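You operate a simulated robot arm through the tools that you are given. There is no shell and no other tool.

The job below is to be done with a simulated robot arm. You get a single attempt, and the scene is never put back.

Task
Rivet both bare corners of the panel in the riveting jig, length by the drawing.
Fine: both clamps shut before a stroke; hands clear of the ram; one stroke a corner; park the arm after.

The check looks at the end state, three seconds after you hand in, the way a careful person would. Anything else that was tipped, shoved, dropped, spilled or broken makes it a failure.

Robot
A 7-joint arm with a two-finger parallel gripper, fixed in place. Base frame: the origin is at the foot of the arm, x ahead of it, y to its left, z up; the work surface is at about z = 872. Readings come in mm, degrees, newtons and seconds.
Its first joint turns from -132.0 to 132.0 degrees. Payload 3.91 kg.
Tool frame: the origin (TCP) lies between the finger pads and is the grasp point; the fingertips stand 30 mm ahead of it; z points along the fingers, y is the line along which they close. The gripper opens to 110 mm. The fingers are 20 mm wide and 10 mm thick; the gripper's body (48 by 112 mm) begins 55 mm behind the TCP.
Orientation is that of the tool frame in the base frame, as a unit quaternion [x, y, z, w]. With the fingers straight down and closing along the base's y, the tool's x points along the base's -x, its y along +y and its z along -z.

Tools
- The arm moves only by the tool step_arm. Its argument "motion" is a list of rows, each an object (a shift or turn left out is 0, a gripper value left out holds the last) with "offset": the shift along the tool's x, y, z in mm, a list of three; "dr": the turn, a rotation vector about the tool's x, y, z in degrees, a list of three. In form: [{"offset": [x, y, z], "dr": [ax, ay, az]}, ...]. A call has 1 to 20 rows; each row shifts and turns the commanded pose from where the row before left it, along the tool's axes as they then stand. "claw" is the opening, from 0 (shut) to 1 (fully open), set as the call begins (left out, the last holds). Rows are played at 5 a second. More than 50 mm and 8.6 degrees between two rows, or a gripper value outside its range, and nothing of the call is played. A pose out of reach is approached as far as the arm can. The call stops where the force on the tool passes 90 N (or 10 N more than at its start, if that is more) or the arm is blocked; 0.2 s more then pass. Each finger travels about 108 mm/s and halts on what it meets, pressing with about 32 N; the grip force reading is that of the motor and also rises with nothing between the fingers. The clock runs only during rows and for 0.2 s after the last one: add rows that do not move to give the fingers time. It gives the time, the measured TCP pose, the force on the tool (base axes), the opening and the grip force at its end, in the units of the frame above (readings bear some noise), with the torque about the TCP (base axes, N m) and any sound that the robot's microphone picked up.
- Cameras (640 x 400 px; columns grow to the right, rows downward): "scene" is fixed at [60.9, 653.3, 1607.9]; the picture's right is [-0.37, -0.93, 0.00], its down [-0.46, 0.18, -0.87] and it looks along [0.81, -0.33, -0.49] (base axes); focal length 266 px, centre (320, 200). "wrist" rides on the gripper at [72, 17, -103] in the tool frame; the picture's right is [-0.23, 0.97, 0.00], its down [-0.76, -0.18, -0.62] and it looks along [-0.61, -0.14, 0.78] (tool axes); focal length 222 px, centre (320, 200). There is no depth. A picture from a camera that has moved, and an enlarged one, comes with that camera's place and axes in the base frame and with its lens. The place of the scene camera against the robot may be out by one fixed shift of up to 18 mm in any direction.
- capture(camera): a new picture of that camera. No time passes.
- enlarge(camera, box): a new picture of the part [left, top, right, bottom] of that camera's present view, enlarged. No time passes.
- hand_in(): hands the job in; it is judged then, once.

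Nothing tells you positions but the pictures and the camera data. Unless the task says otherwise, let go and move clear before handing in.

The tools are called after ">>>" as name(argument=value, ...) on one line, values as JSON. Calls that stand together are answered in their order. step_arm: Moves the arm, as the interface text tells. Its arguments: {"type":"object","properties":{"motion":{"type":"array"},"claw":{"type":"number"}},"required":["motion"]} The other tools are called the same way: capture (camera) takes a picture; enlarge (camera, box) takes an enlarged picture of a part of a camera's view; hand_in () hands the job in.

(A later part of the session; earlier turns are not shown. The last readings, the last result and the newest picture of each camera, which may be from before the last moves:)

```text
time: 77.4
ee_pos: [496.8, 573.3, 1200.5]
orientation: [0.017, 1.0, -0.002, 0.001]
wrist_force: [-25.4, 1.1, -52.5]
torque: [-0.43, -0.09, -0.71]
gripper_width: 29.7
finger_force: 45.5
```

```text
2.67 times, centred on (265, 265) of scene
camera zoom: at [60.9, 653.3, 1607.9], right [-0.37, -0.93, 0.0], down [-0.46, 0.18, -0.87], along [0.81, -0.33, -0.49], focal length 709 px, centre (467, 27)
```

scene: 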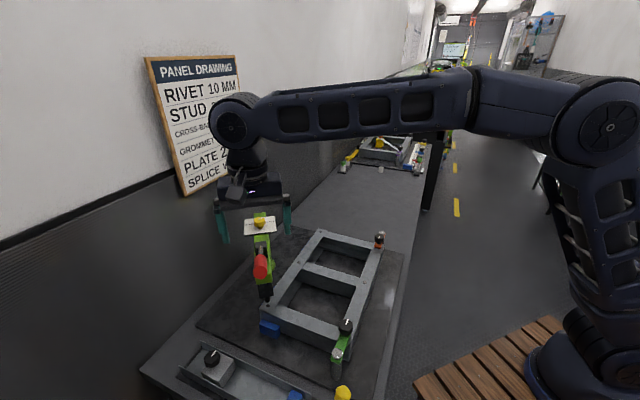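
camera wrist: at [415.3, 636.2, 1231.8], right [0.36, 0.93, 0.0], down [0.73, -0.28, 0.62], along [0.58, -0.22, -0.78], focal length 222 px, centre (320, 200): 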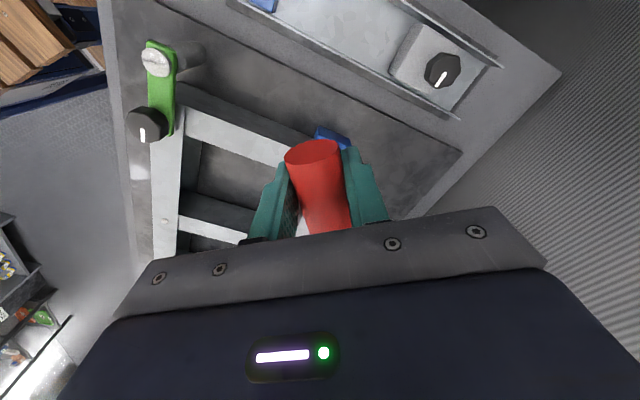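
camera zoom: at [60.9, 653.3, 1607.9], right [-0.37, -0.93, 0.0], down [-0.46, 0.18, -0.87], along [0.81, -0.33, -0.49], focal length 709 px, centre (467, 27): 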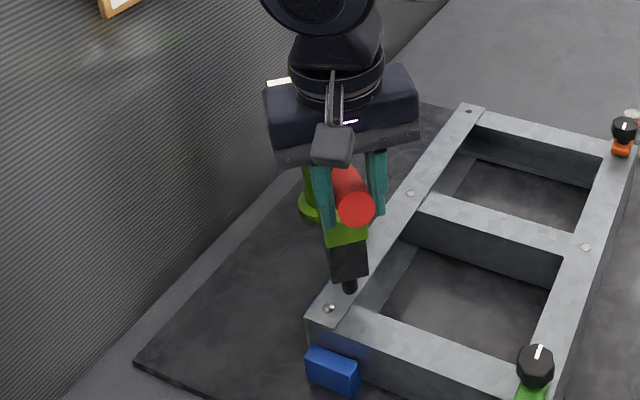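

The head swings freely. I'll ease the upward pull and continue swinging.

>>> step_arm(motion=[{"offset": [0.5, 0, 2.5]}, {"offset": [0.07, -18.2, 0], "dr": [0, 0, -3]}, {"offset": [0.07, -18.2, 0], "dr": [0, 0, -3]}, {"offset": [0.07, -18.2, 0], "dr": [0, 0, -3]}, {"offset": [0.07, -18.2, 0], "dr": [0, 0, -3]}, {"offset": [0.07, -18.2, 0], "dr": [0, 0, -3]}, {"offset": [0.07, -18.2, 0], "dr": [0, 0, -3]}, {"offset": [0.07, -18.2, 0], "dr": [0, 0, -3]}, {"offset": [0.07, -18.2, 0], "dr": [0, 0, -3]}])

>>> enlarge(camera="scene", box=[210, 170, 410, 340])

>>> capture(camera="wrist")

```text
time: 79.4
ee_pos: [521.0, 428.5, 1200.1]
orientation: [-0.188, 0.982, 0.001, 0.002]
wrist_force: [23.7, 7.8, 2.2]
torque: [0.17, -1.56, -0.53]
gripper_width: 29.8
finger_force: 45.3
```

```text
2.35 times, centred on (310, 255) of scene
camera zoom: at [60.9, 653.3, 1607.9], right [-0.37, -0.93, 0.0], down [-0.46, 0.18, -0.87], along [0.81, -0.33, -0.49], focal length 626 px, centre (344, 71)
```

zoom: 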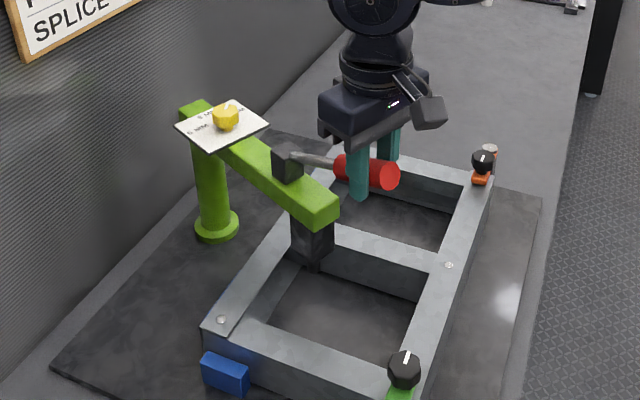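

```text
taken
camera wrist: at [445.6, 416.9, 1302.1], right [-0.15, 0.99, 0.0], down [0.77, 0.12, 0.63], along [0.62, 0.1, -0.78], focal length 222 px, centre (320, 200)
```

wrist: 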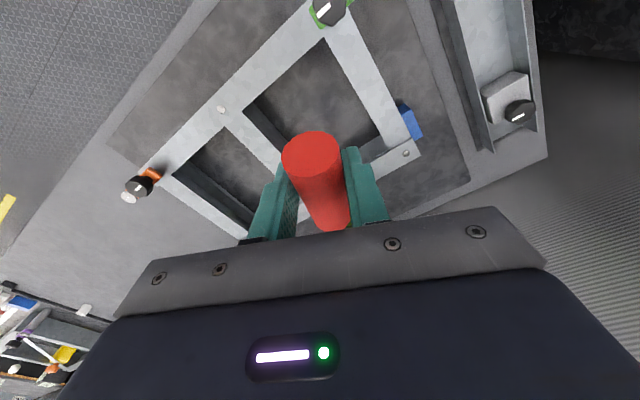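

The swing works well and the structure is clear now. I'll correct 3 mm radially and continue toward corner D.

>>> step_arm(motion=[{"offset": [-3, 0, 0]}, {"offset": [0.0, -18.2, 0], "dr": [0, 0, -3]}, {"offset": [0.0, -18.2, 0], "dr": [0, 0, -3]}, {"offset": [0.0, -18.2, 0], "dr": [0, 0, -3]}, {"offset": [0.0, -18.2, 0], "dr": [0, 0, -3]}, {"offset": [0.0, -18.2, 0], "dr": [0, 0, -3]}, {"offset": [0.0, -18.2, 0], "dr": [0, 0, -3]}, {"offset": [0.0, -18.2, 0], "dr": [0, 0, -3]}, {"offset": [0.0, -18.2, 0], "dr": [0, 0, -3]}, {"offset": [0.0, -18.2, 0], "dr": [0, 0, -3]}, {"offset": [0.0, -18.2, 0], "dr": [0, 0, -3]}])

>>> enlarge(camera="scene", box=[210, 170, 410, 340])

>>> capture(camera="wrist")

```text
time: 81.8
ee_pos: [625.6, 283.1, 1201.0]
orientation: [-0.438, 0.899, 0.001, 0.001]
wrist_force: [5.1, 4.4, 5.7]
torque: [0.42, -0.71, -0.57]
gripper_width: 29.7
finger_force: 45.0
```

```text
2.35 times, centred on (310, 255) of scene
camera zoom: at [60.9, 653.3, 1607.9], right [-0.37, -0.93, 0.0], down [-0.46, 0.18, -0.87], along [0.81, -0.33, -0.49], focal length 626 px, centre (344, 71)
```

zoom: 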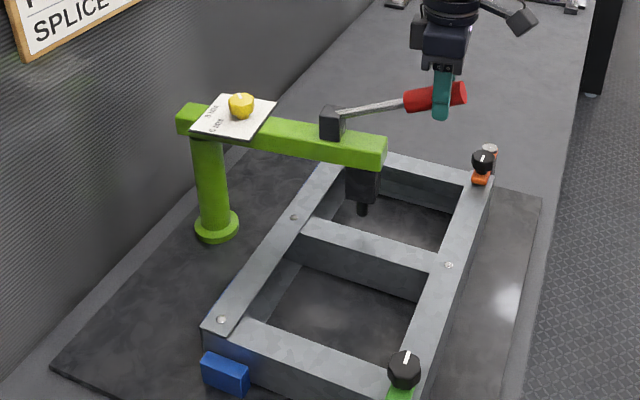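

```text
taken
camera wrist: at [567.4, 236.1, 1302.4], right [-0.63, 0.78, 0.0], down [0.61, 0.49, 0.62], along [0.49, 0.39, -0.78], focal length 222 px, centre (320, 200)
```

wrist: 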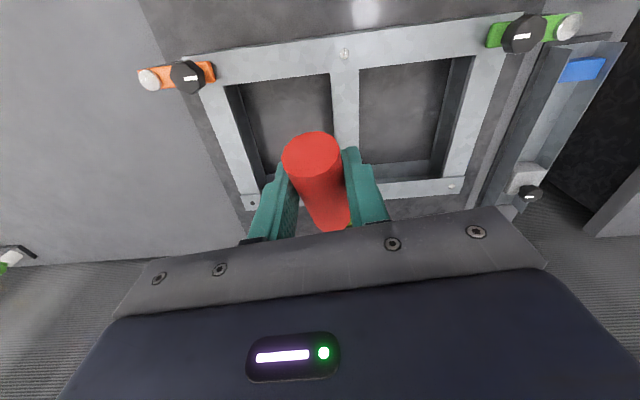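

60° done, about 50° to go. I'll continue 39° and check.

>>> step_arm(motion=[{"offset": [0.0, -18.2, 0], "dr": [0, 0, -3]}, {"offset": [0.0, -18.2, 0], "dr": [0, 0, -3]}, {"offset": [0.0, -18.2, 0], "dr": [0, 0, -3]}, {"offset": [0.0, -18.2, 0], "dr": [0, 0, -3]}, {"offset": [0.0, -18.2, 0], "dr": [0, 0, -3]}, {"offset": [0.0, -18.2, 0], "dr": [0, 0, -3]}, {"offset": [0.0, -18.2, 0], "dr": [0, 0, -3]}, {"offset": [0.0, -18.2, 0], "dr": [0, 0, -3]}, {"offset": [0.0, -18.2, 0], "dr": [0, 0, -3]}, {"offset": [0.0, -18.2, 0], "dr": [0, 0, -3]}, {"offset": [0.0, -18.2, 0], "dr": [0, 0, -3]}, {"offset": [0.0, -18.2, 0], "dr": [0, 0, -3]}, {"offset": [0.0, -18.2, 0], "dr": [0, 0, -3]}])

>>> enlarge(camera="scene", box=[210, 170, 410, 340])

>>> capture(camera="wrist")

```text
time: 84.6
ee_pos: [841.7, 204.5, 1200.7]
orientation: [0.713, -0.701, 0.0, 0.0]
wrist_force: [3.0, 24.8, -12.1]
torque: [-0.38, -0.23, -1.17]
gripper_width: 29.8
finger_force: 44.9
```

```text
2.35 times, centred on (310, 255) of scene
camera zoom: at [60.9, 653.3, 1607.9], right [-0.37, -0.93, 0.0], down [-0.46, 0.18, -0.87], along [0.81, -0.33, -0.49], focal length 626 px, centre (344, 71)
```

zoom: 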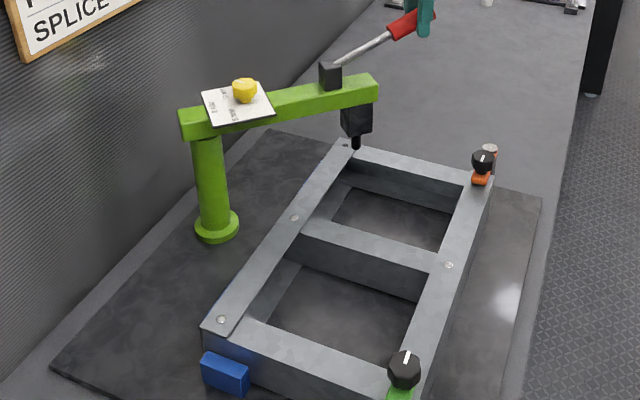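

```text
taken
camera wrist: at [827.4, 132.4, 1302.8], right [-0.98, 0.21, 0.0], down [0.16, 0.76, 0.62], along [0.13, 0.61, -0.78], focal length 222 px, centre (320, 200)
```

wrist: 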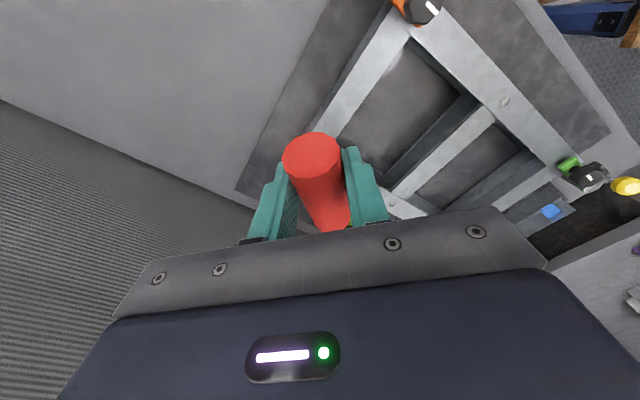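

About 10° remains; the ram is just short of hole D. I'll correct radially and step on, checking alignment closely with zooms.

>>> step_arm(motion=[{"offset": [-3, 0, 0]}, {"offset": [0.0, -12.1, 0], "dr": [0, 0, -2]}, {"offset": [0.0, -12.1, 0], "dr": [0, 0, -2]}, {"offset": [0.0, -12.1, 0], "dr": [0, 0, -2]}, {}])

>>> enlarge(camera="scene", box=[290, 190, 370, 250])

```text
time: 85.8
ee_pos: [878.8, 207.2, 1199.5]
orientation: [0.748, -0.663, 0.0, 0.001]
wrist_force: [6.5, -7.0, 7.4]
torque: [0.21, -0.41, -1.04]
gripper_width: 29.9
finger_force: 44.6
```

```text
6.67 times, centred on (330, 220) of scene
camera zoom: at [60.9, 653.3, 1607.9], right [-0.37, -0.93, 0.0], down [-0.46, 0.18, -0.87], along [0.81, -0.33, -0.49], focal length 1773 px, centre (253, 67)
```

zoom: 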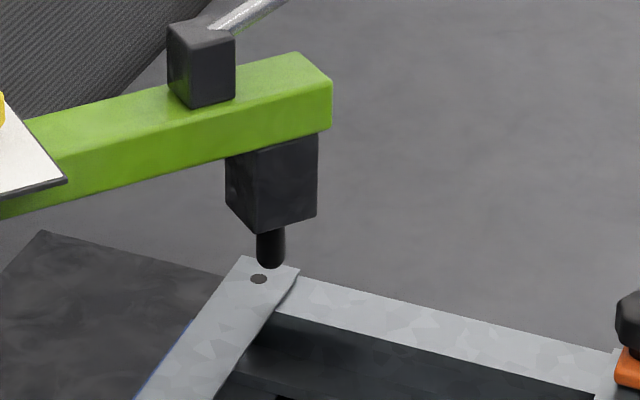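

The ram axis is about 16 mm short of the hole (roughly 3.7°). I'll step that much and re-check.

>>> step_arm(motion=[{"offset": [0.0, -10.6, 0], "dr": [0, 0, -1.75]}, {"offset": [0.0, -10.6, 0], "dr": [0, 0, -1.75]}, {}])

>>> enlarge(camera="scene", box=[290, 190, 370, 250])

>>> capture(camera="wrist")

```text
time: 86.6
ee_pos: [899.7, 210.0, 1200.1]
orientation: [0.768, -0.64, 0.001, -0.001]
wrist_force: [4.5, -17.1, 8.1]
torque: [-0.39, -0.1, -0.8]
gripper_width: 29.9
finger_force: 44.9
```

```text
6.67 times, centred on (330, 220) of scene
camera zoom: at [60.9, 653.3, 1607.9], right [-0.37, -0.93, 0.0], down [-0.46, 0.18, -0.87], along [0.81, -0.33, -0.49], focal length 1773 px, centre (253, 67)
```

zoom: 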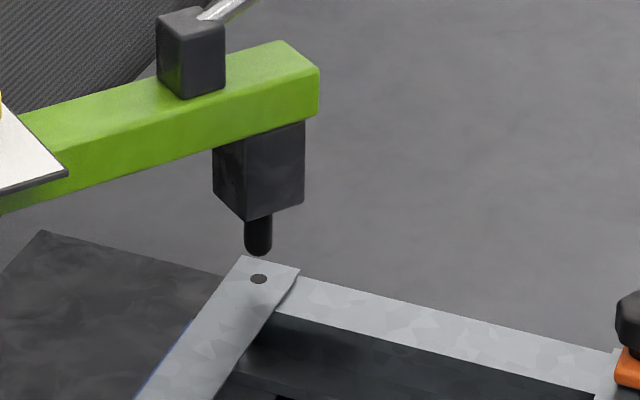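

```text
taken
camera wrist: at [896.9, 135.3, 1302.7], right [-1.0, 0.05, 0.0], down [0.04, 0.78, 0.62], along [0.03, 0.62, -0.78], focal length 222 px, centre (320, 200)
```

wrist: 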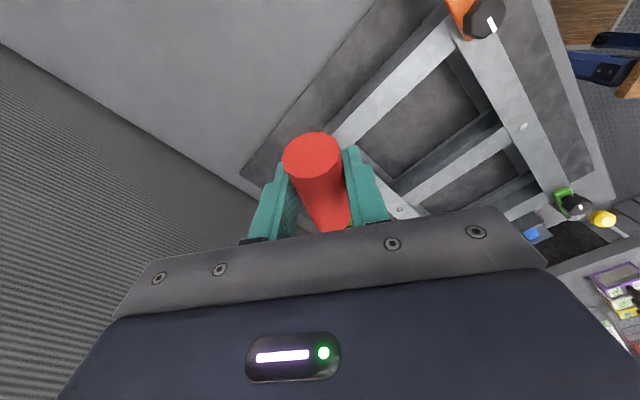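

The ram axis now lines up with the hole in the scene view. I'll zoom in tighter to confirm to about a millimetre.

>>> enlarge(camera="scene", box=[309, 212, 341, 237])

>>> enlarge(camera="wrist", box=[250, 110, 410, 240])

```text
16.00 times, centred on (325, 224) of scene
camera zoom: at [60.9, 653.3, 1607.9], right [-0.37, -0.93, 0.0], down [-0.46, 0.18, -0.87], along [0.81, -0.33, -0.49], focal length 4254 px, centre (240, -192)
```

zoom: 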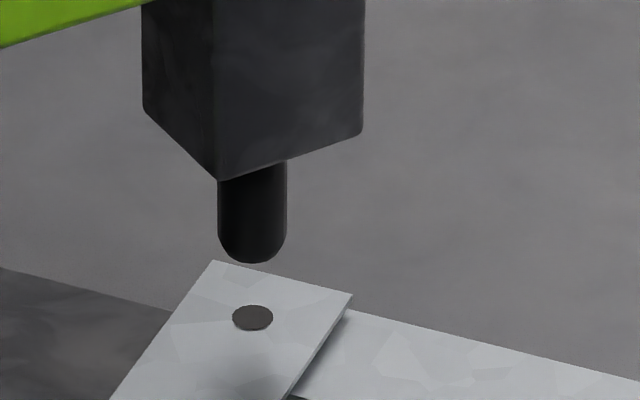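

```text
3.08 times, centred on (330, 175) of wrist
camera zoom: at [896.9, 135.3, 1302.7], right [-1.0, 0.05, 0.0], down [0.04, 0.78, 0.62], along [0.03, 0.62, -0.78], focal length 684 px, centre (289, 277)
```

zoom: 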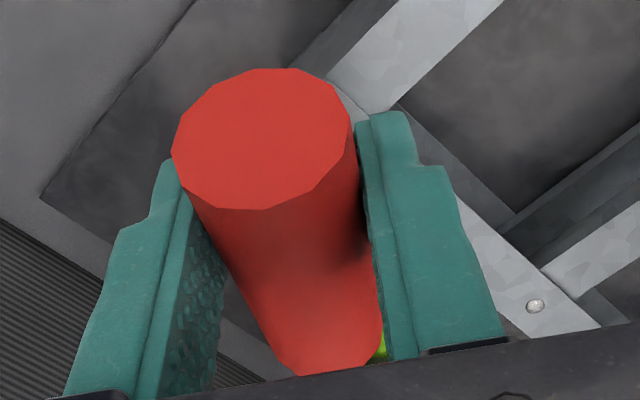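

The ram axis is within half a millimetre of hole D, and both clamps are still shut. I'll make the single stroke here the same way: down along the lever's arc, hand on the handle only, well away from the ram.

>>> step_arm(motion=[{"offset": [2, 0, 6.4]}, {"offset": [2, 0, 6.4]}, {"offset": [1.5, 0, 6.4]}, {"offset": [1.5, 0, 6.4]}])

>>> enlarge(camera="scene", box=[309, 212, 341, 237])

```text
time: 87.6
ee_pos: [900.7, 202.4, 1175.2]
orientation: [0.768, -0.64, 0.001, -0.002]
wrist_force: [4.8, -21.1, 18.6]
torque: [1.12, -0.29, -0.67]
gripper_width: 29.8
finger_force: 44.8
```

```text
16.00 times, centred on (325, 224) of scene
camera zoom: at [60.9, 653.3, 1607.9], right [-0.37, -0.93, 0.0], down [-0.46, 0.18, -0.87], along [0.81, -0.33, -0.49], focal length 4254 px, centre (240, -192)
```

zoom: 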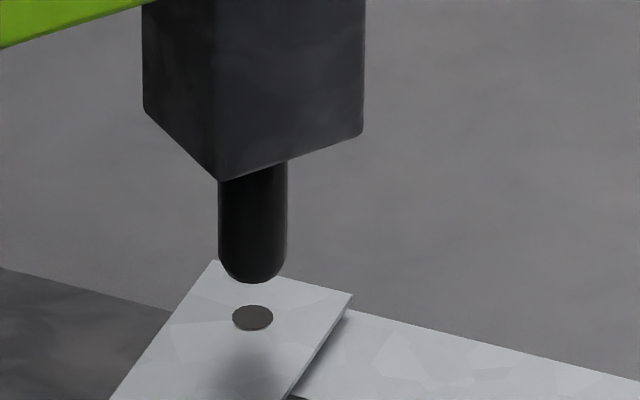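

The ram is descending straight onto the hole and the head isn't drifting. I'll continue.

>>> step_arm(motion=[{"offset": [2.5, 0, 6.4]}, {"offset": [2, 0, 6.4]}, {"offset": [1, 0, 6.4]}, {"offset": [1, 0, 6.4]}])

>>> enlarge(camera="scene", box=[309, 212, 341, 237])

```text
time: 88.6
ee_pos: [902.3, 200.3, 1149.2]
orientation: [0.77, -0.639, 0.0, 0.0]
wrist_force: [0.4, 7.3, 15.6]
torque: [1.43, -0.15, -0.77]
gripper_width: 30.3
finger_force: 45.0
```

```text
16.00 times, centred on (325, 224) of scene
camera zoom: at [60.9, 653.3, 1607.9], right [-0.37, -0.93, 0.0], down [-0.46, 0.18, -0.87], along [0.81, -0.33, -0.49], focal length 4254 px, centre (240, -192)
```

zoom: 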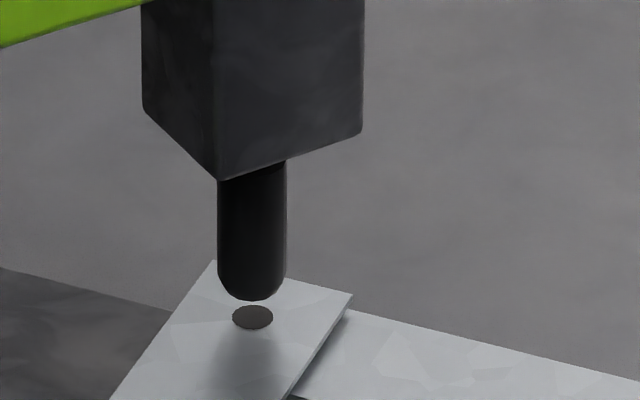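

Still centred on the hole. I'll take it down to the stop.

>>> step_arm(motion=[{"offset": [0.5, 0, 6.4]}, {"offset": [0.5, 0, 6.4]}, {"offset": [0.5, 0, 6.4]}])

>>> enlarge(camera="scene", box=[309, 212, 341, 237])

```text
time: 89.4
ee_pos: [901.5, 200.1, 1132.1]
orientation: [0.77, -0.638, 0.001, -0.001]
wrist_force: [-2.2, 23.0, 40.1]
torque: [0.1, 0.3, -0.77]
gripper_width: 30.1
finger_force: 45.1
```

```text
16.00 times, centred on (325, 224) of scene
camera zoom: at [60.9, 653.3, 1607.9], right [-0.37, -0.93, 0.0], down [-0.46, 0.18, -0.87], along [0.81, -0.33, -0.49], focal length 4254 px, centre (240, -192)
```

zoom: 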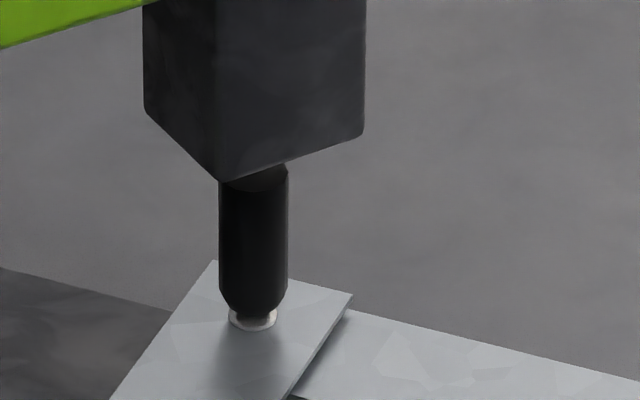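

A rivet has appeared under the ram. I'll press the last couple of millimetres against the stop to complete the stroke.

>>> step_arm(motion=[{"offset": [-1.5, 0, 2.5]}, {}, {}])

>>> enlarge(camera="scene", box=[309, 212, 341, 237])

```text
time: 90.2
ee_pos: [901.3, 198.5, 1129.7]
orientation: [0.769, -0.64, 0.001, -0.002]
wrist_force: [-1.7, 19.3, 61.5]
torque: [0.17, 0.09, -0.85]
gripper_width: 29.9
finger_force: 45.3
```

```text
16.00 times, centred on (325, 224) of scene
camera zoom: at [60.9, 653.3, 1607.9], right [-0.37, -0.93, 0.0], down [-0.46, 0.18, -0.87], along [0.81, -0.33, -0.49], focal length 4254 px, centre (240, -192)
```

zoom: 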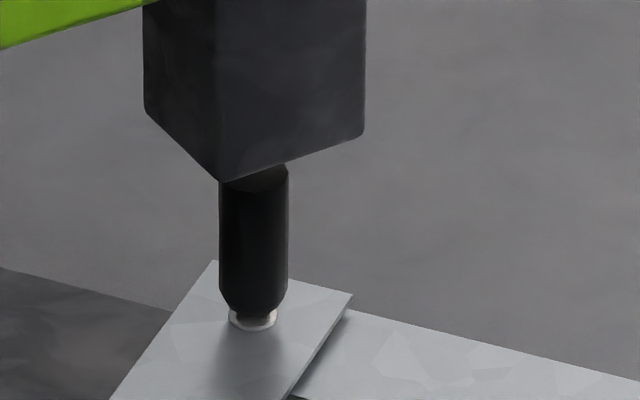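

The lever is at its stop and rivet D is in. I'll raise the lever back up.

>>> step_arm(motion=[{"offset": [0, 0, -6.4]}, {"offset": [0, 0, -6.4]}, {"offset": [-0.5, 0, -6.4]}, {"offset": [-0.5, 0, -6.4]}])

>>> step_arm(motion=[{"offset": [-1, 0, -6.4]}, {"offset": [-1.5, 0, -6.4]}, {"offset": [-1.5, 0, -6.4]}, {"offset": [-2, 0, -6.4]}])

>>> step_arm(motion=[{"offset": [-2, 0, -6.4]}, {"offset": [-2, 0, -6.4]}, {"offset": [-2, 0, -6]}, {}])

>>> enlarge(camera="scene", box=[309, 212, 341, 237])

>>> enlarge(camera="scene", box=[210, 170, 410, 340])

```text
time: 91.2
ee_pos: [902.5, 200.0, 1152.0]
orientation: [0.769, -0.64, 0.0, 0.002]
wrist_force: [0.3, 7.0, -4.0]
torque: [-1.55, 0.13, -0.88]
gripper_width: 29.9
finger_force: 45.3
```

```text
time: 92.2
ee_pos: [901.6, 204.5, 1177.3]
orientation: [0.768, -0.64, 0.0, 0.0]
wrist_force: [4.4, -12.1, -1.2]
torque: [-1.38, -0.04, -1.02]
gripper_width: 29.8
finger_force: 44.7
```

```text
time: 93.2
ee_pos: [899.4, 211.0, 1195.6]
orientation: [0.769, -0.639, 0.0, 0.001]
wrist_force: [3.9, -11.7, -7.4]
torque: [0.02, -0.3, -0.71]
gripper_width: 29.9
finger_force: 44.7
```

```text
16.00 times, centred on (325, 224) of scene
camera zoom: at [60.9, 653.3, 1607.9], right [-0.37, -0.93, 0.0], down [-0.46, 0.18, -0.87], along [0.81, -0.33, -0.49], focal length 4254 px, centre (240, -192)
```

zoom: 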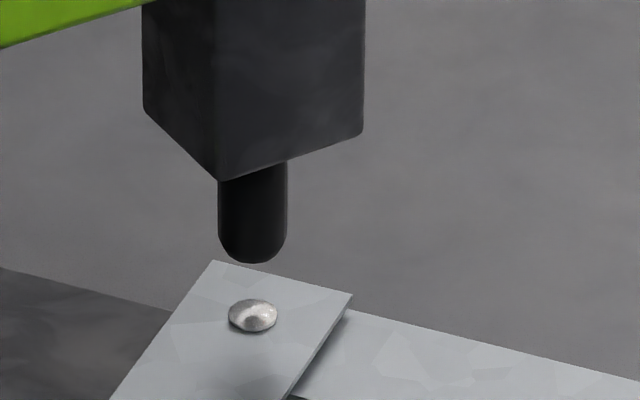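

```text
2.35 times, centred on (310, 255) of scene
camera zoom: at [60.9, 653.3, 1607.9], right [-0.37, -0.93, 0.0], down [-0.46, 0.18, -0.87], along [0.81, -0.33, -0.49], focal length 626 px, centre (344, 71)
```

zoom: 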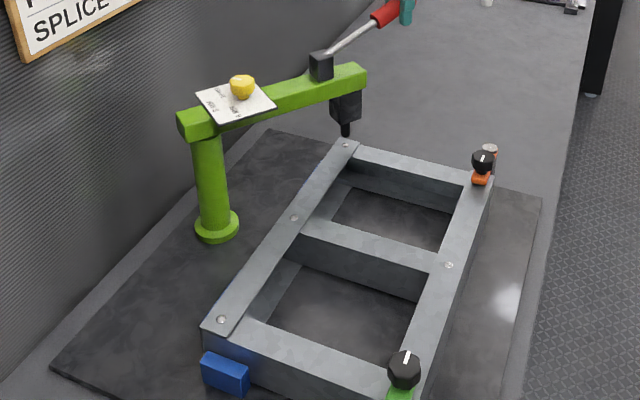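

Both rivets are set and the lever is nearly at the top. I'll nudge it to the top stop, release, and back away so I can look for where the riveter arm should be parked.

>>> step_arm(motion=[{"offset": [-1.5, 0, -4]}, {}])

>>> step_arm(motion=[{"offset": [0.3, 0, 1.5]}, {}])

>>> step_arm(motion=[{}, {}, {}, {}], claw=0.6)

>>> step_arm(motion=[{"offset": [0, 0, -30]}, {"offset": [0, 0, -40]}, {"offset": [0, 0, -40]}, {"offset": [0, 0, -30]}])

>>> capture(camera="wrist")

>>> capture(camera="scene")

```text
time: 93.8
ee_pos: [901.2, 210.9, 1195.6]
orientation: [0.768, -0.64, -0.001, 0.003]
wrist_force: [2.1, -20.4, -54.0]
torque: [-0.5, -0.17, -0.34]
gripper_width: 30.0
finger_force: 45.3
```

```text
time: 94.4
ee_pos: [901.6, 210.7, 1195.6]
orientation: [0.768, -0.64, -0.001, 0.001]
wrist_force: [4.0, -23.4, -59.0]
torque: [-0.31, -0.21, -0.54]
gripper_width: 29.8
finger_force: 44.7
```

```text
time: 95.4
ee_pos: [900.7, 212.2, 1199.3]
orientation: [0.769, -0.639, 0.0, 0.0]
wrist_force: [-0.5, 0.8, 0.2]
torque: [-0.02, -0.03, -0.02]
gripper_width: 65.9
finger_force: 0.0
```

```text
time: 96.4
ee_pos: [900.5, 212.8, 1339.5]
orientation: [0.769, -0.64, 0.0, 0.0]
wrist_force: [0.1, 0.4, -1.1]
torque: [0.03, 0.05, 0.03]
gripper_width: 66.0
finger_force: 0.0
```

```text
taken
camera wrist: at [896.4, 138.3, 1442.3], right [-1.0, 0.05, 0.0], down [0.04, 0.78, 0.62], along [0.03, 0.62, -0.78], focal length 222 px, centre (320, 200)
```

wrist: 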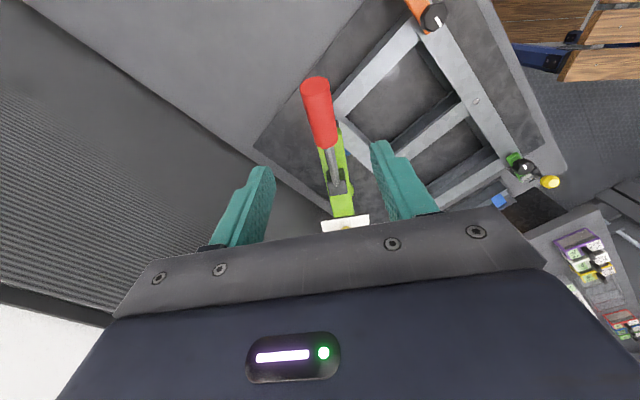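

```text
taken
```

scene: 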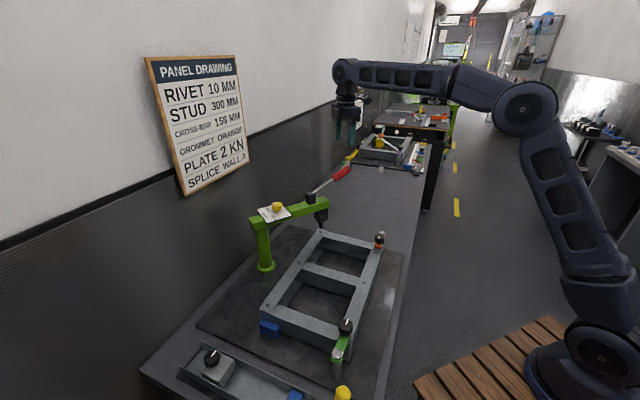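

The lever stays up, and both rivets are in. I'll zoom over the base plate, the post foot and the wall for any park mark.

>>> enlarge(camera="scene", box=[190, 215, 330, 345])

>>> enlarge(camera="scene", box=[240, 200, 340, 280])

>>> enlarge(camera="wrist", box=[240, 60, 420, 240])

>>> enlarge(camera="scene", box=[330, 80, 440, 180])

```text
3.08 times, centred on (260, 280) of scene
camera zoom: at [60.9, 653.3, 1607.9], right [-0.37, -0.93, 0.0], down [-0.46, 0.18, -0.87], along [0.81, -0.33, -0.49], focal length 818 px, centre (505, -46)
```

zoom: 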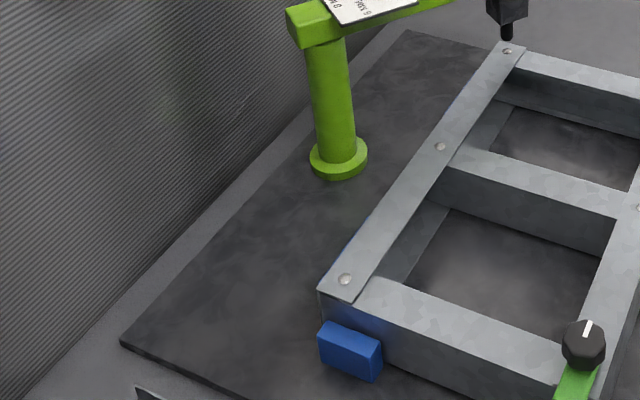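

```text
5.00 times, centred on (290, 240) of scene
camera zoom: at [60.9, 653.3, 1607.9], right [-0.37, -0.93, 0.0], down [-0.46, 0.18, -0.87], along [0.81, -0.33, -0.49], focal length 1330 px, centre (470, 0)
```

zoom: 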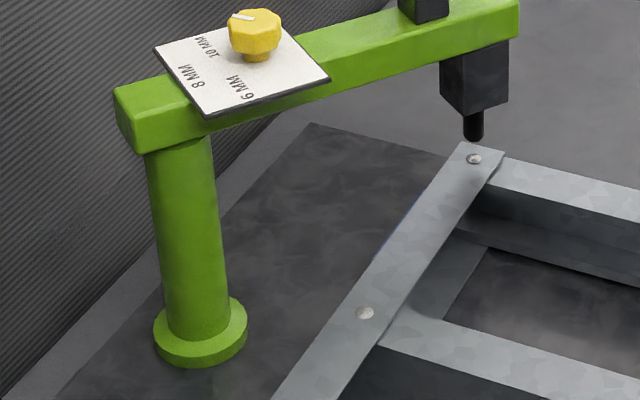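

```text
2.22 times, centred on (330, 150) of wrist
camera zoom: at [896.4, 138.3, 1442.3], right [-1.0, 0.05, 0.0], down [0.04, 0.78, 0.62], along [0.03, 0.62, -0.78], focal length 494 px, centre (298, 311)
```

zoom: 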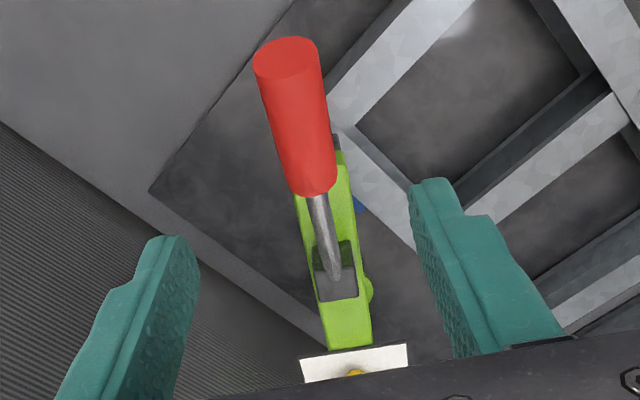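

```text
4.00 times, centred on (385, 130) of scene
camera zoom: at [60.9, 653.3, 1607.9], right [-0.37, -0.93, 0.0], down [-0.46, 0.18, -0.87], along [0.81, -0.33, -0.49], focal length 1064 px, centre (60, 480)
```

zoom: 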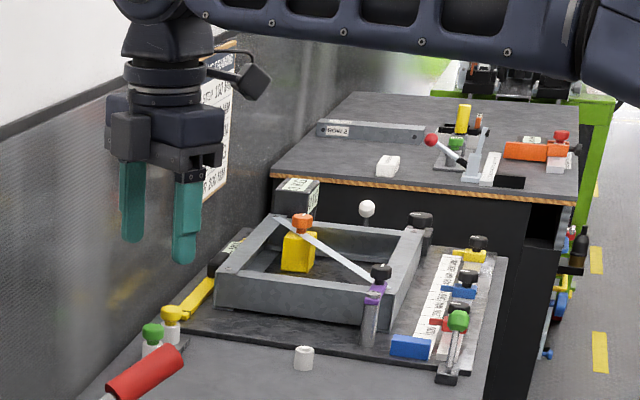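

There's no marked park spot, so I take parking to mean swinging the riveter's arm clear of the panel with its lever up. The far side is out of my reach, so I'll take it back the near way past corner A. I'll regrip the handle, swing back, and feel for a park stop.

>>> step_arm(motion=[{"offset": [0, 0, 40]}, {"offset": [0, 0, 40]}, {"offset": [0, 0, 40]}, {"offset": [0, 0, 18]}, {}])

>>> capture(camera="wrist")

```text
time: 97.6
ee_pos: [899.9, 209.7, 1201.3]
orientation: [0.768, -0.64, 0.0, 0.0]
wrist_force: [0.3, 0.5, 0.0]
torque: [0.0, 0.01, 0.02]
gripper_width: 66.0
finger_force: 0.1
```

```text
taken
camera wrist: at [896.7, 135.5, 1302.9], right [-1.0, 0.05, 0.0], down [0.04, 0.78, 0.62], along [0.03, 0.62, -0.78], focal length 222 px, centre (320, 200)
```

wrist: 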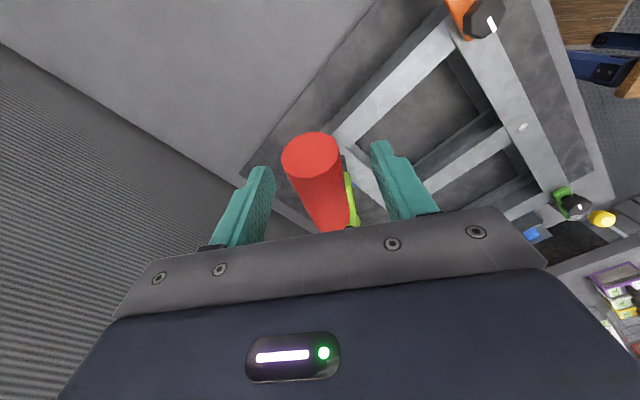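

The handle sits between the fingers. I'll grip it and first check gently whether there's a stop just past D, to learn the arm's range.

>>> step_arm(motion=[{}, {}, {}, {}], claw=0.15)

>>> step_arm(motion=[{"offset": [0, -12.1, 0], "dr": [0, 0, -2]}, {"offset": [0, -12.1, 0], "dr": [0, 0, -2]}, {}])

>>> enlarge(camera="scene", box=[290, 190, 370, 250])

```text
time: 98.6
ee_pos: [900.4, 210.9, 1200.9]
orientation: [0.769, -0.64, 0.0, 0.0]
wrist_force: [1.3, 1.6, -2.3]
torque: [0.06, -0.34, -0.76]
gripper_width: 30.0
finger_force: 45.1
```

```text
time: 99.4
ee_pos: [923.7, 214.4, 1200.3]
orientation: [0.791, -0.612, 0.0, 0.001]
wrist_force: [2.2, -7.0, -11.0]
torque: [-0.1, -0.27, -0.68]
gripper_width: 29.7
finger_force: 45.6
```

```text
6.67 times, centred on (330, 220) of scene
camera zoom: at [60.9, 653.3, 1607.9], right [-0.37, -0.93, 0.0], down [-0.46, 0.18, -0.87], along [0.81, -0.33, -0.49], focal length 1773 px, centre (253, 67)
```

zoom: 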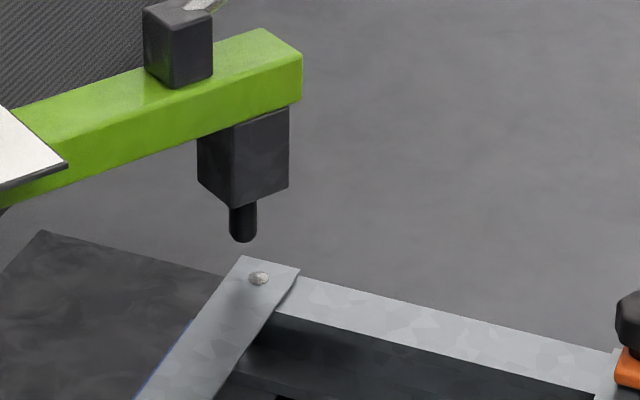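

No stop just past D. I'll go a few degrees more within reach to see whether a park stop exists on this side.

>>> step_arm(motion=[{"offset": [0, -12.1, 0], "dr": [0, 0, -2]}, {"offset": [0, -12.1, 0], "dr": [0, 0, -2]}, {}])

>>> step_arm(motion=[{"offset": [0, -12.1, 0], "dr": [0, 0, -2]}, {}])

>>> enlarge(camera="scene", box=[290, 190, 370, 250])

```text
time: 100.2
ee_pos: [947.5, 220.3, 1200.3]
orientation: [0.811, -0.585, 0.0, 0.0]
wrist_force: [7.7, -15.5, -4.5]
torque: [0.05, -0.33, -0.8]
gripper_width: 29.7
finger_force: 45.1
```

```text
time: 100.8
ee_pos: [959.1, 223.5, 1201.3]
orientation: [0.821, -0.571, 0.001, 0.0]
wrist_force: [9.8, -23.4, -5.7]
torque: [-0.28, -0.4, -0.81]
gripper_width: 29.6
finger_force: 44.5
```

```text
6.67 times, centred on (330, 220) of scene
camera zoom: at [60.9, 653.3, 1607.9], right [-0.37, -0.93, 0.0], down [-0.46, 0.18, -0.87], along [0.81, -0.33, -0.49], focal length 1773 px, centre (253, 67)
```

zoom: 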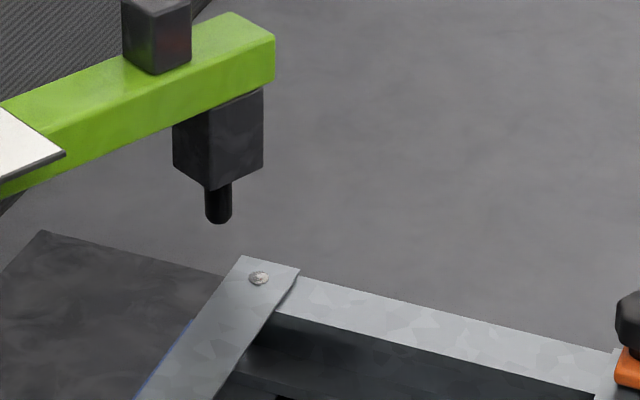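

The head is already off the panel 10° past D. I'll try a few degrees more with a radial correction, as far as reach allows.

>>> step_arm(motion=[{"offset": [3, -12.1, 0], "dr": [0, 0, -2]}, {"offset": [0.3, -12.1, 0], "dr": [0, 0, -2]}, {}])

>>> step_arm(motion=[{"offset": [0.3, -12.1, 0], "dr": [0, 0, -2]}, {"offset": [0.3, -12.1, 0], "dr": [0, 0, -2]}, {}])

>>> capture(camera="scene")

```text
time: 101.6
ee_pos: [981.6, 234.0, 1201.0]
orientation: [0.841, -0.541, -0.001, 0.0]
wrist_force: [6.0, -8.0, -9.7]
torque: [0.47, -0.3, -0.8]
gripper_width: 29.9
finger_force: 45.4
```

```text
time: 102.4
ee_pos: [1003.7, 242.7, 1200.3]
orientation: [0.86, -0.51, -0.001, -0.001]
wrist_force: [1.4, 5.7, -13.8]
torque: [0.22, -0.41, -0.89]
gripper_width: 29.9
finger_force: 44.9
```

```text
taken
```

scene: 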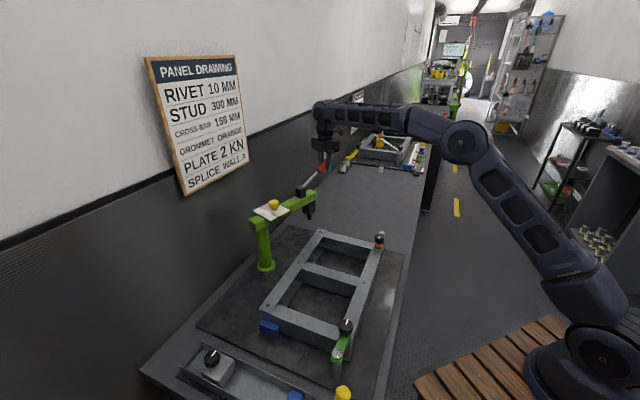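

It still reaches, with very little resistance, so the arm range runs further. I'll continue step by step along this side, watching for a stop.

>>> step_arm(motion=[{"offset": [0, -12.1, 0], "dr": [0, 0, -2]}, {"offset": [0, -12.1, 0], "dr": [0, 0, -2]}, {}])

>>> step_arm(motion=[{"offset": [0, -12.1, 0], "dr": [0, 0, -2]}, {"offset": [0, -12.1, 0], "dr": [0, 0, -2]}, {}])

>>> enlarge(camera="scene", box=[230, 130, 400, 290])

```text
time: 103.2
ee_pos: [1023.7, 256.0, 1199.9]
orientation: [0.877, -0.481, 0.001, 0.0]
wrist_force: [-0.1, 6.7, -11.2]
torque: [0.52, -0.3, -0.98]
gripper_width: 29.6
finger_force: 45.5
```

```text
time: 104.0
ee_pos: [1045.4, 268.0, 1199.9]
orientation: [0.893, -0.45, 0.001, 0.0]
wrist_force: [1.3, 5.2, -6.6]
torque: [0.33, -0.46, -1.16]
gripper_width: 29.9
finger_force: 45.0
```

```text
2.50 times, centred on (315, 210) of scene
camera zoom: at [60.9, 653.3, 1607.9], right [-0.37, -0.93, 0.0], down [-0.46, 0.18, -0.87], along [0.81, -0.33, -0.49], focal length 665 px, centre (332, 175)
```

zoom: 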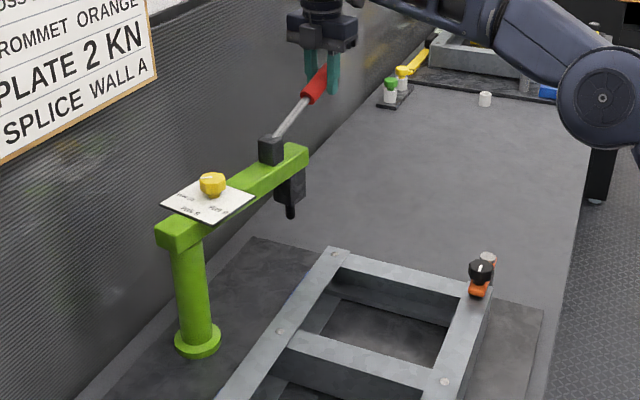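

The riveter head is well clear of the panel now and still moves freely. I'll continue to about parallel with the wall and see if it meets a stop.

>>> step_arm(motion=[{"offset": [0, -12.1, 0], "dr": [0, 0, -2]}, {"offset": [0, -12.1, 0], "dr": [0, 0, -2]}, {}])

>>> step_arm(motion=[{"offset": [0, -12.1, 0], "dr": [0, 0, -2]}, {"offset": [0, -12.1, 0], "dr": [0, 0, -2]}, {}])

>>> capture(camera="scene")

>>> capture(camera="wrist")

```text
time: 104.8
ee_pos: [1055.8, 275.9, 1200.3]
orientation: [0.908, -0.419, 0.001, -0.001]
wrist_force: [12.0, -9.1, 14.2]
torque: [0.89, -0.12, -1.07]
gripper_width: 30.5
finger_force: 45.1
out of reach, approached as far as the arm can: row 2
```

```text
time: 105.6
ee_pos: [1057.6, 275.4, 1194.8]
orientation: [0.921, -0.389, 0.001, 0.0]
wrist_force: [39.3, -47.9, 28.5]
torque: [0.33, -0.49, -1.02]
gripper_width: 32.1
finger_force: 44.7
out of reach, approached as far as the arm can: row 1, 2
```

```text
taken
```

scene: 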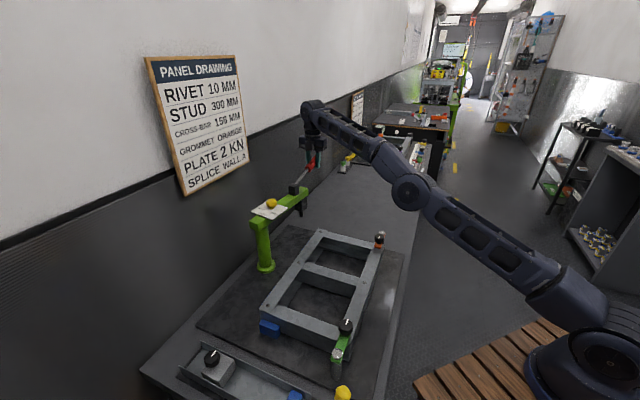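

```text
taken
camera wrist: at [1095.3, 211.6, 1296.9], right [-0.86, -0.52, 0.0], down [-0.41, 0.67, 0.62], along [-0.32, 0.53, -0.78], focal length 222 px, centre (320, 200)
```

wrist: 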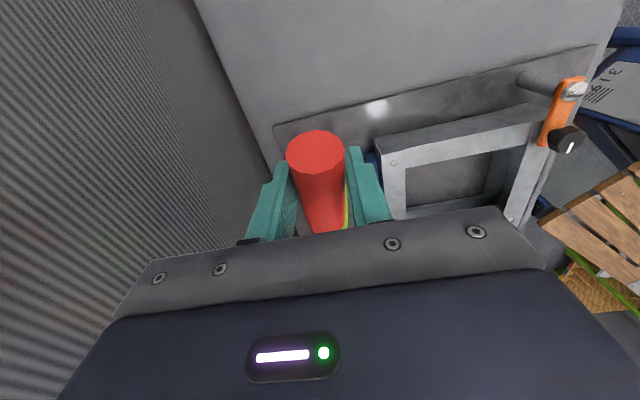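

I've reached my reach limit at about 28° past corner D with the head fully clear of the panel and nearly along the wall; no stop was met. I'll back the hand off a few degrees to take the strain off, keeping the lever up, then release.

>>> step_arm(motion=[{"offset": [-0.42, 12.1, 0], "dr": [0, 0, 2]}, {"offset": [-0.42, 12.1, 0], "dr": [0, 0, 2]}, {"offset": [-0.42, 12.1, 0], "dr": [0, 0, 2]}, {}])

>>> enlarge(camera="scene", box=[230, 130, 400, 290])

```text
time: 106.6
ee_pos: [1051.0, 275.2, 1200.4]
orientation: [0.902, -0.432, -0.005, 0.001]
wrist_force: [-24.3, 35.6, -24.9]
torque: [1.08, 0.12, -0.6]
gripper_width: 30.0
finger_force: 44.9
out of reach, approached as far as the arm can: row 1, 2, 3
```

```text
2.50 times, centred on (315, 210) of scene
camera zoom: at [60.9, 653.3, 1607.9], right [-0.37, -0.93, 0.0], down [-0.46, 0.18, -0.87], along [0.81, -0.33, -0.49], focal length 665 px, centre (332, 175)
```

zoom: 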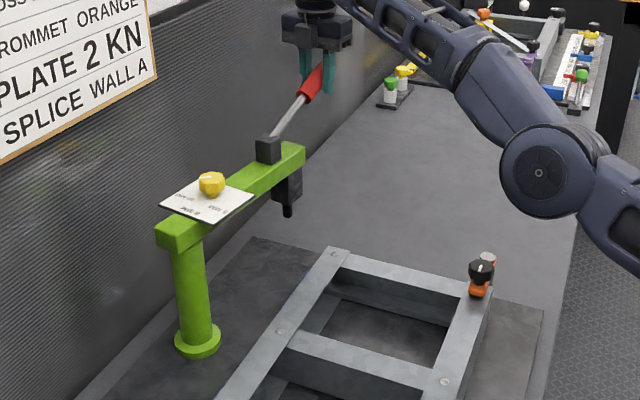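

The lever is still up. One more small step back to get fully within reach and low force, then release.

>>> step_arm(motion=[{"offset": [-0.42, 12.1, 0], "dr": [0, 0, 2]}, {}])

>>> step_arm(motion=[{}, {}, {}, {}], claw=0.6)

>>> capture(camera="wrist")

>>> enlarge(camera="scene", box=[230, 130, 400, 290])

```text
time: 107.2
ee_pos: [1052.9, 268.5, 1204.0]
orientation: [0.894, -0.449, -0.002, 0.002]
wrist_force: [-29.8, 42.4, -47.6]
torque: [0.57, 0.21, -0.54]
gripper_width: 29.5
finger_force: 44.5
out of reach, approached as far as the arm can: row 1
```

```text
time: 108.2
ee_pos: [1054.3, 263.6, 1206.5]
orientation: [0.893, -0.451, 0.0, 0.0]
wrist_force: [0.6, 0.0, 0.5]
torque: [-0.01, -0.02, -0.04]
gripper_width: 66.1
finger_force: 0.1
```

```text
taken
camera wrist: at [1083.2, 195.4, 1309.9], right [-0.92, -0.4, 0.0], down [-0.31, 0.72, 0.62], along [-0.25, 0.57, -0.78], focal length 222 px, centre (320, 200)
```

wrist: 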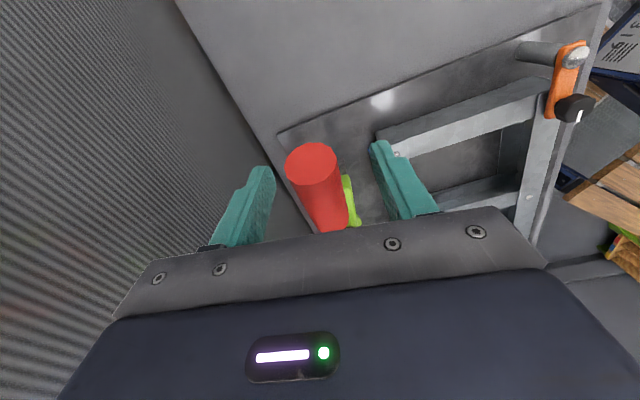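

```text
2.50 times, centred on (315, 210) of scene
camera zoom: at [60.9, 653.3, 1607.9], right [-0.37, -0.93, 0.0], down [-0.46, 0.18, -0.87], along [0.81, -0.33, -0.49], focal length 665 px, centre (332, 175)
```

zoom: 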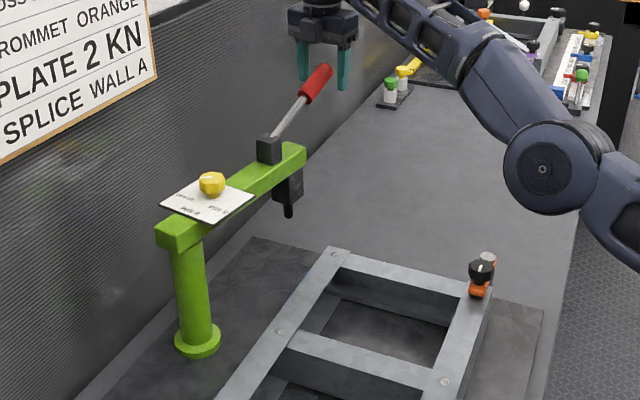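

Released: the lever is up and the arm is staying put, well off the panel. I'll draw the hand slightly inward along the handle to get in reach, then lift straight up clear of it.

>>> step_arm(motion=[{"offset": [-12, 0, -8]}, {"offset": [-12, 0, -12]}, {}])

>>> step_arm(motion=[{"offset": [-4, 0, -25]}, {"offset": [-4, 0, -25]}, {"offset": [-4, 0, -25]}, {"offset": [-4, 0, -25]}, {}])

>>> enlarge(camera="scene", box=[230, 130, 400, 290])

>>> capture(camera="wrist")

```text
time: 109.0
ee_pos: [1039.0, 283.8, 1228.2]
orientation: [0.893, -0.451, 0.0, 0.0]
wrist_force: [0.0, 0.7, -0.2]
torque: [-0.04, 0.01, -0.04]
gripper_width: 66.1
finger_force: 0.1
```

```text
time: 110.2
ee_pos: [995.5, 286.4, 1311.7]
orientation: [0.893, -0.45, 0.0, -0.001]
wrist_force: [0.2, 0.4, 0.0]
torque: [0.01, 0.01, 0.02]
gripper_width: 66.1
finger_force: 0.0
out of reach, approached as far as the arm can: row 1, 2, 3, 4
```

```text
2.50 times, centred on (315, 210) of scene
camera zoom: at [60.9, 653.3, 1607.9], right [-0.37, -0.93, 0.0], down [-0.46, 0.18, -0.87], along [0.81, -0.33, -0.49], focal length 665 px, centre (332, 175)
```

zoom: 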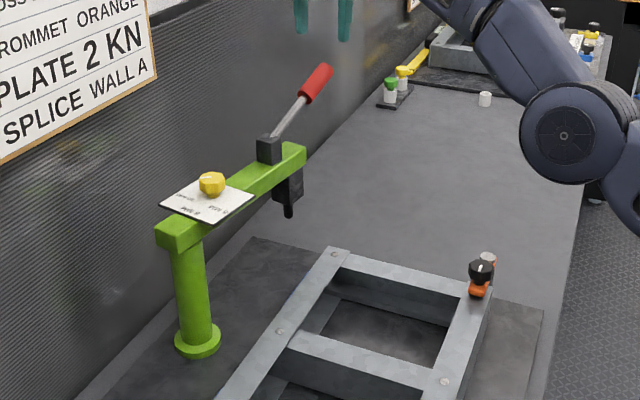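

```text
taken
camera wrist: at [1026.6, 217.2, 1414.8], right [-0.92, -0.4, 0.0], down [-0.31, 0.72, 0.62], along [-0.25, 0.57, -0.78], focal length 222 px, centre (320, 200)
```

wrist: 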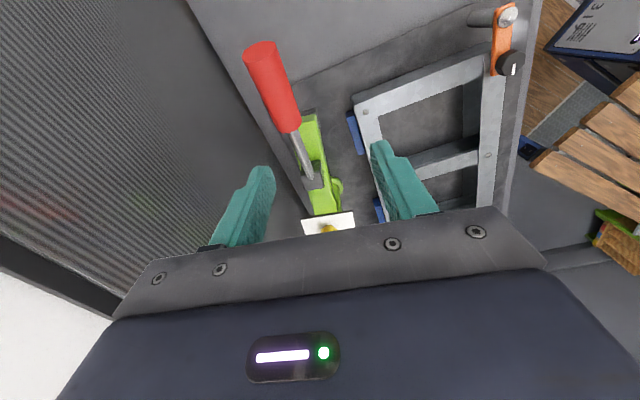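

The hand is clear and nothing moved. I'll pull back toward the robot at height, then check everything before returning to the start pose.

>>> step_arm(motion=[{"offset": [-25, 34, -10]}, {"offset": [-25, 34, -10]}, {"offset": [-25, 34, -10]}, {"offset": [-25, 34, -10]}, {"offset": [-25, 34, -10]}, {"offset": [-25, 34, -10]}, {"offset": [-25, 34, -10]}, {"offset": [-25, 34, -10]}, {}], claw=1.0)

>>> capture(camera="wrist")

>>> capture(camera="scene")

```text
time: 112.2
ee_pos: [708.5, 295.3, 1420.9]
orientation: [0.893, -0.45, 0.0, 0.001]
wrist_force: [0.4, 0.4, -1.1]
torque: [-0.03, 0.03, 0.01]
gripper_width: 110.1
finger_force: 0.1
out of reach, approached as far as the arm can: row 1, 2
```

```text
taken
camera wrist: at [738.0, 226.6, 1523.1], right [-0.92, -0.4, 0.0], down [-0.31, 0.72, 0.62], along [-0.25, 0.57, -0.78], focal length 222 px, centre (320, 200)
```

wrist: 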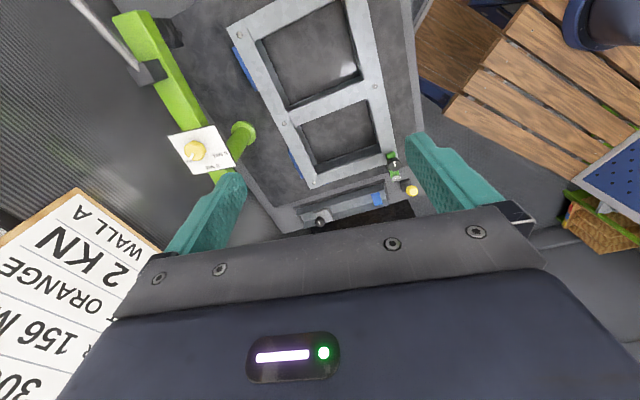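

```text
taken
```

scene: 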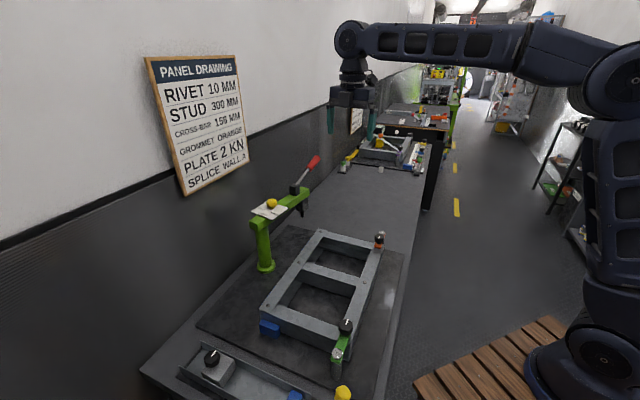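

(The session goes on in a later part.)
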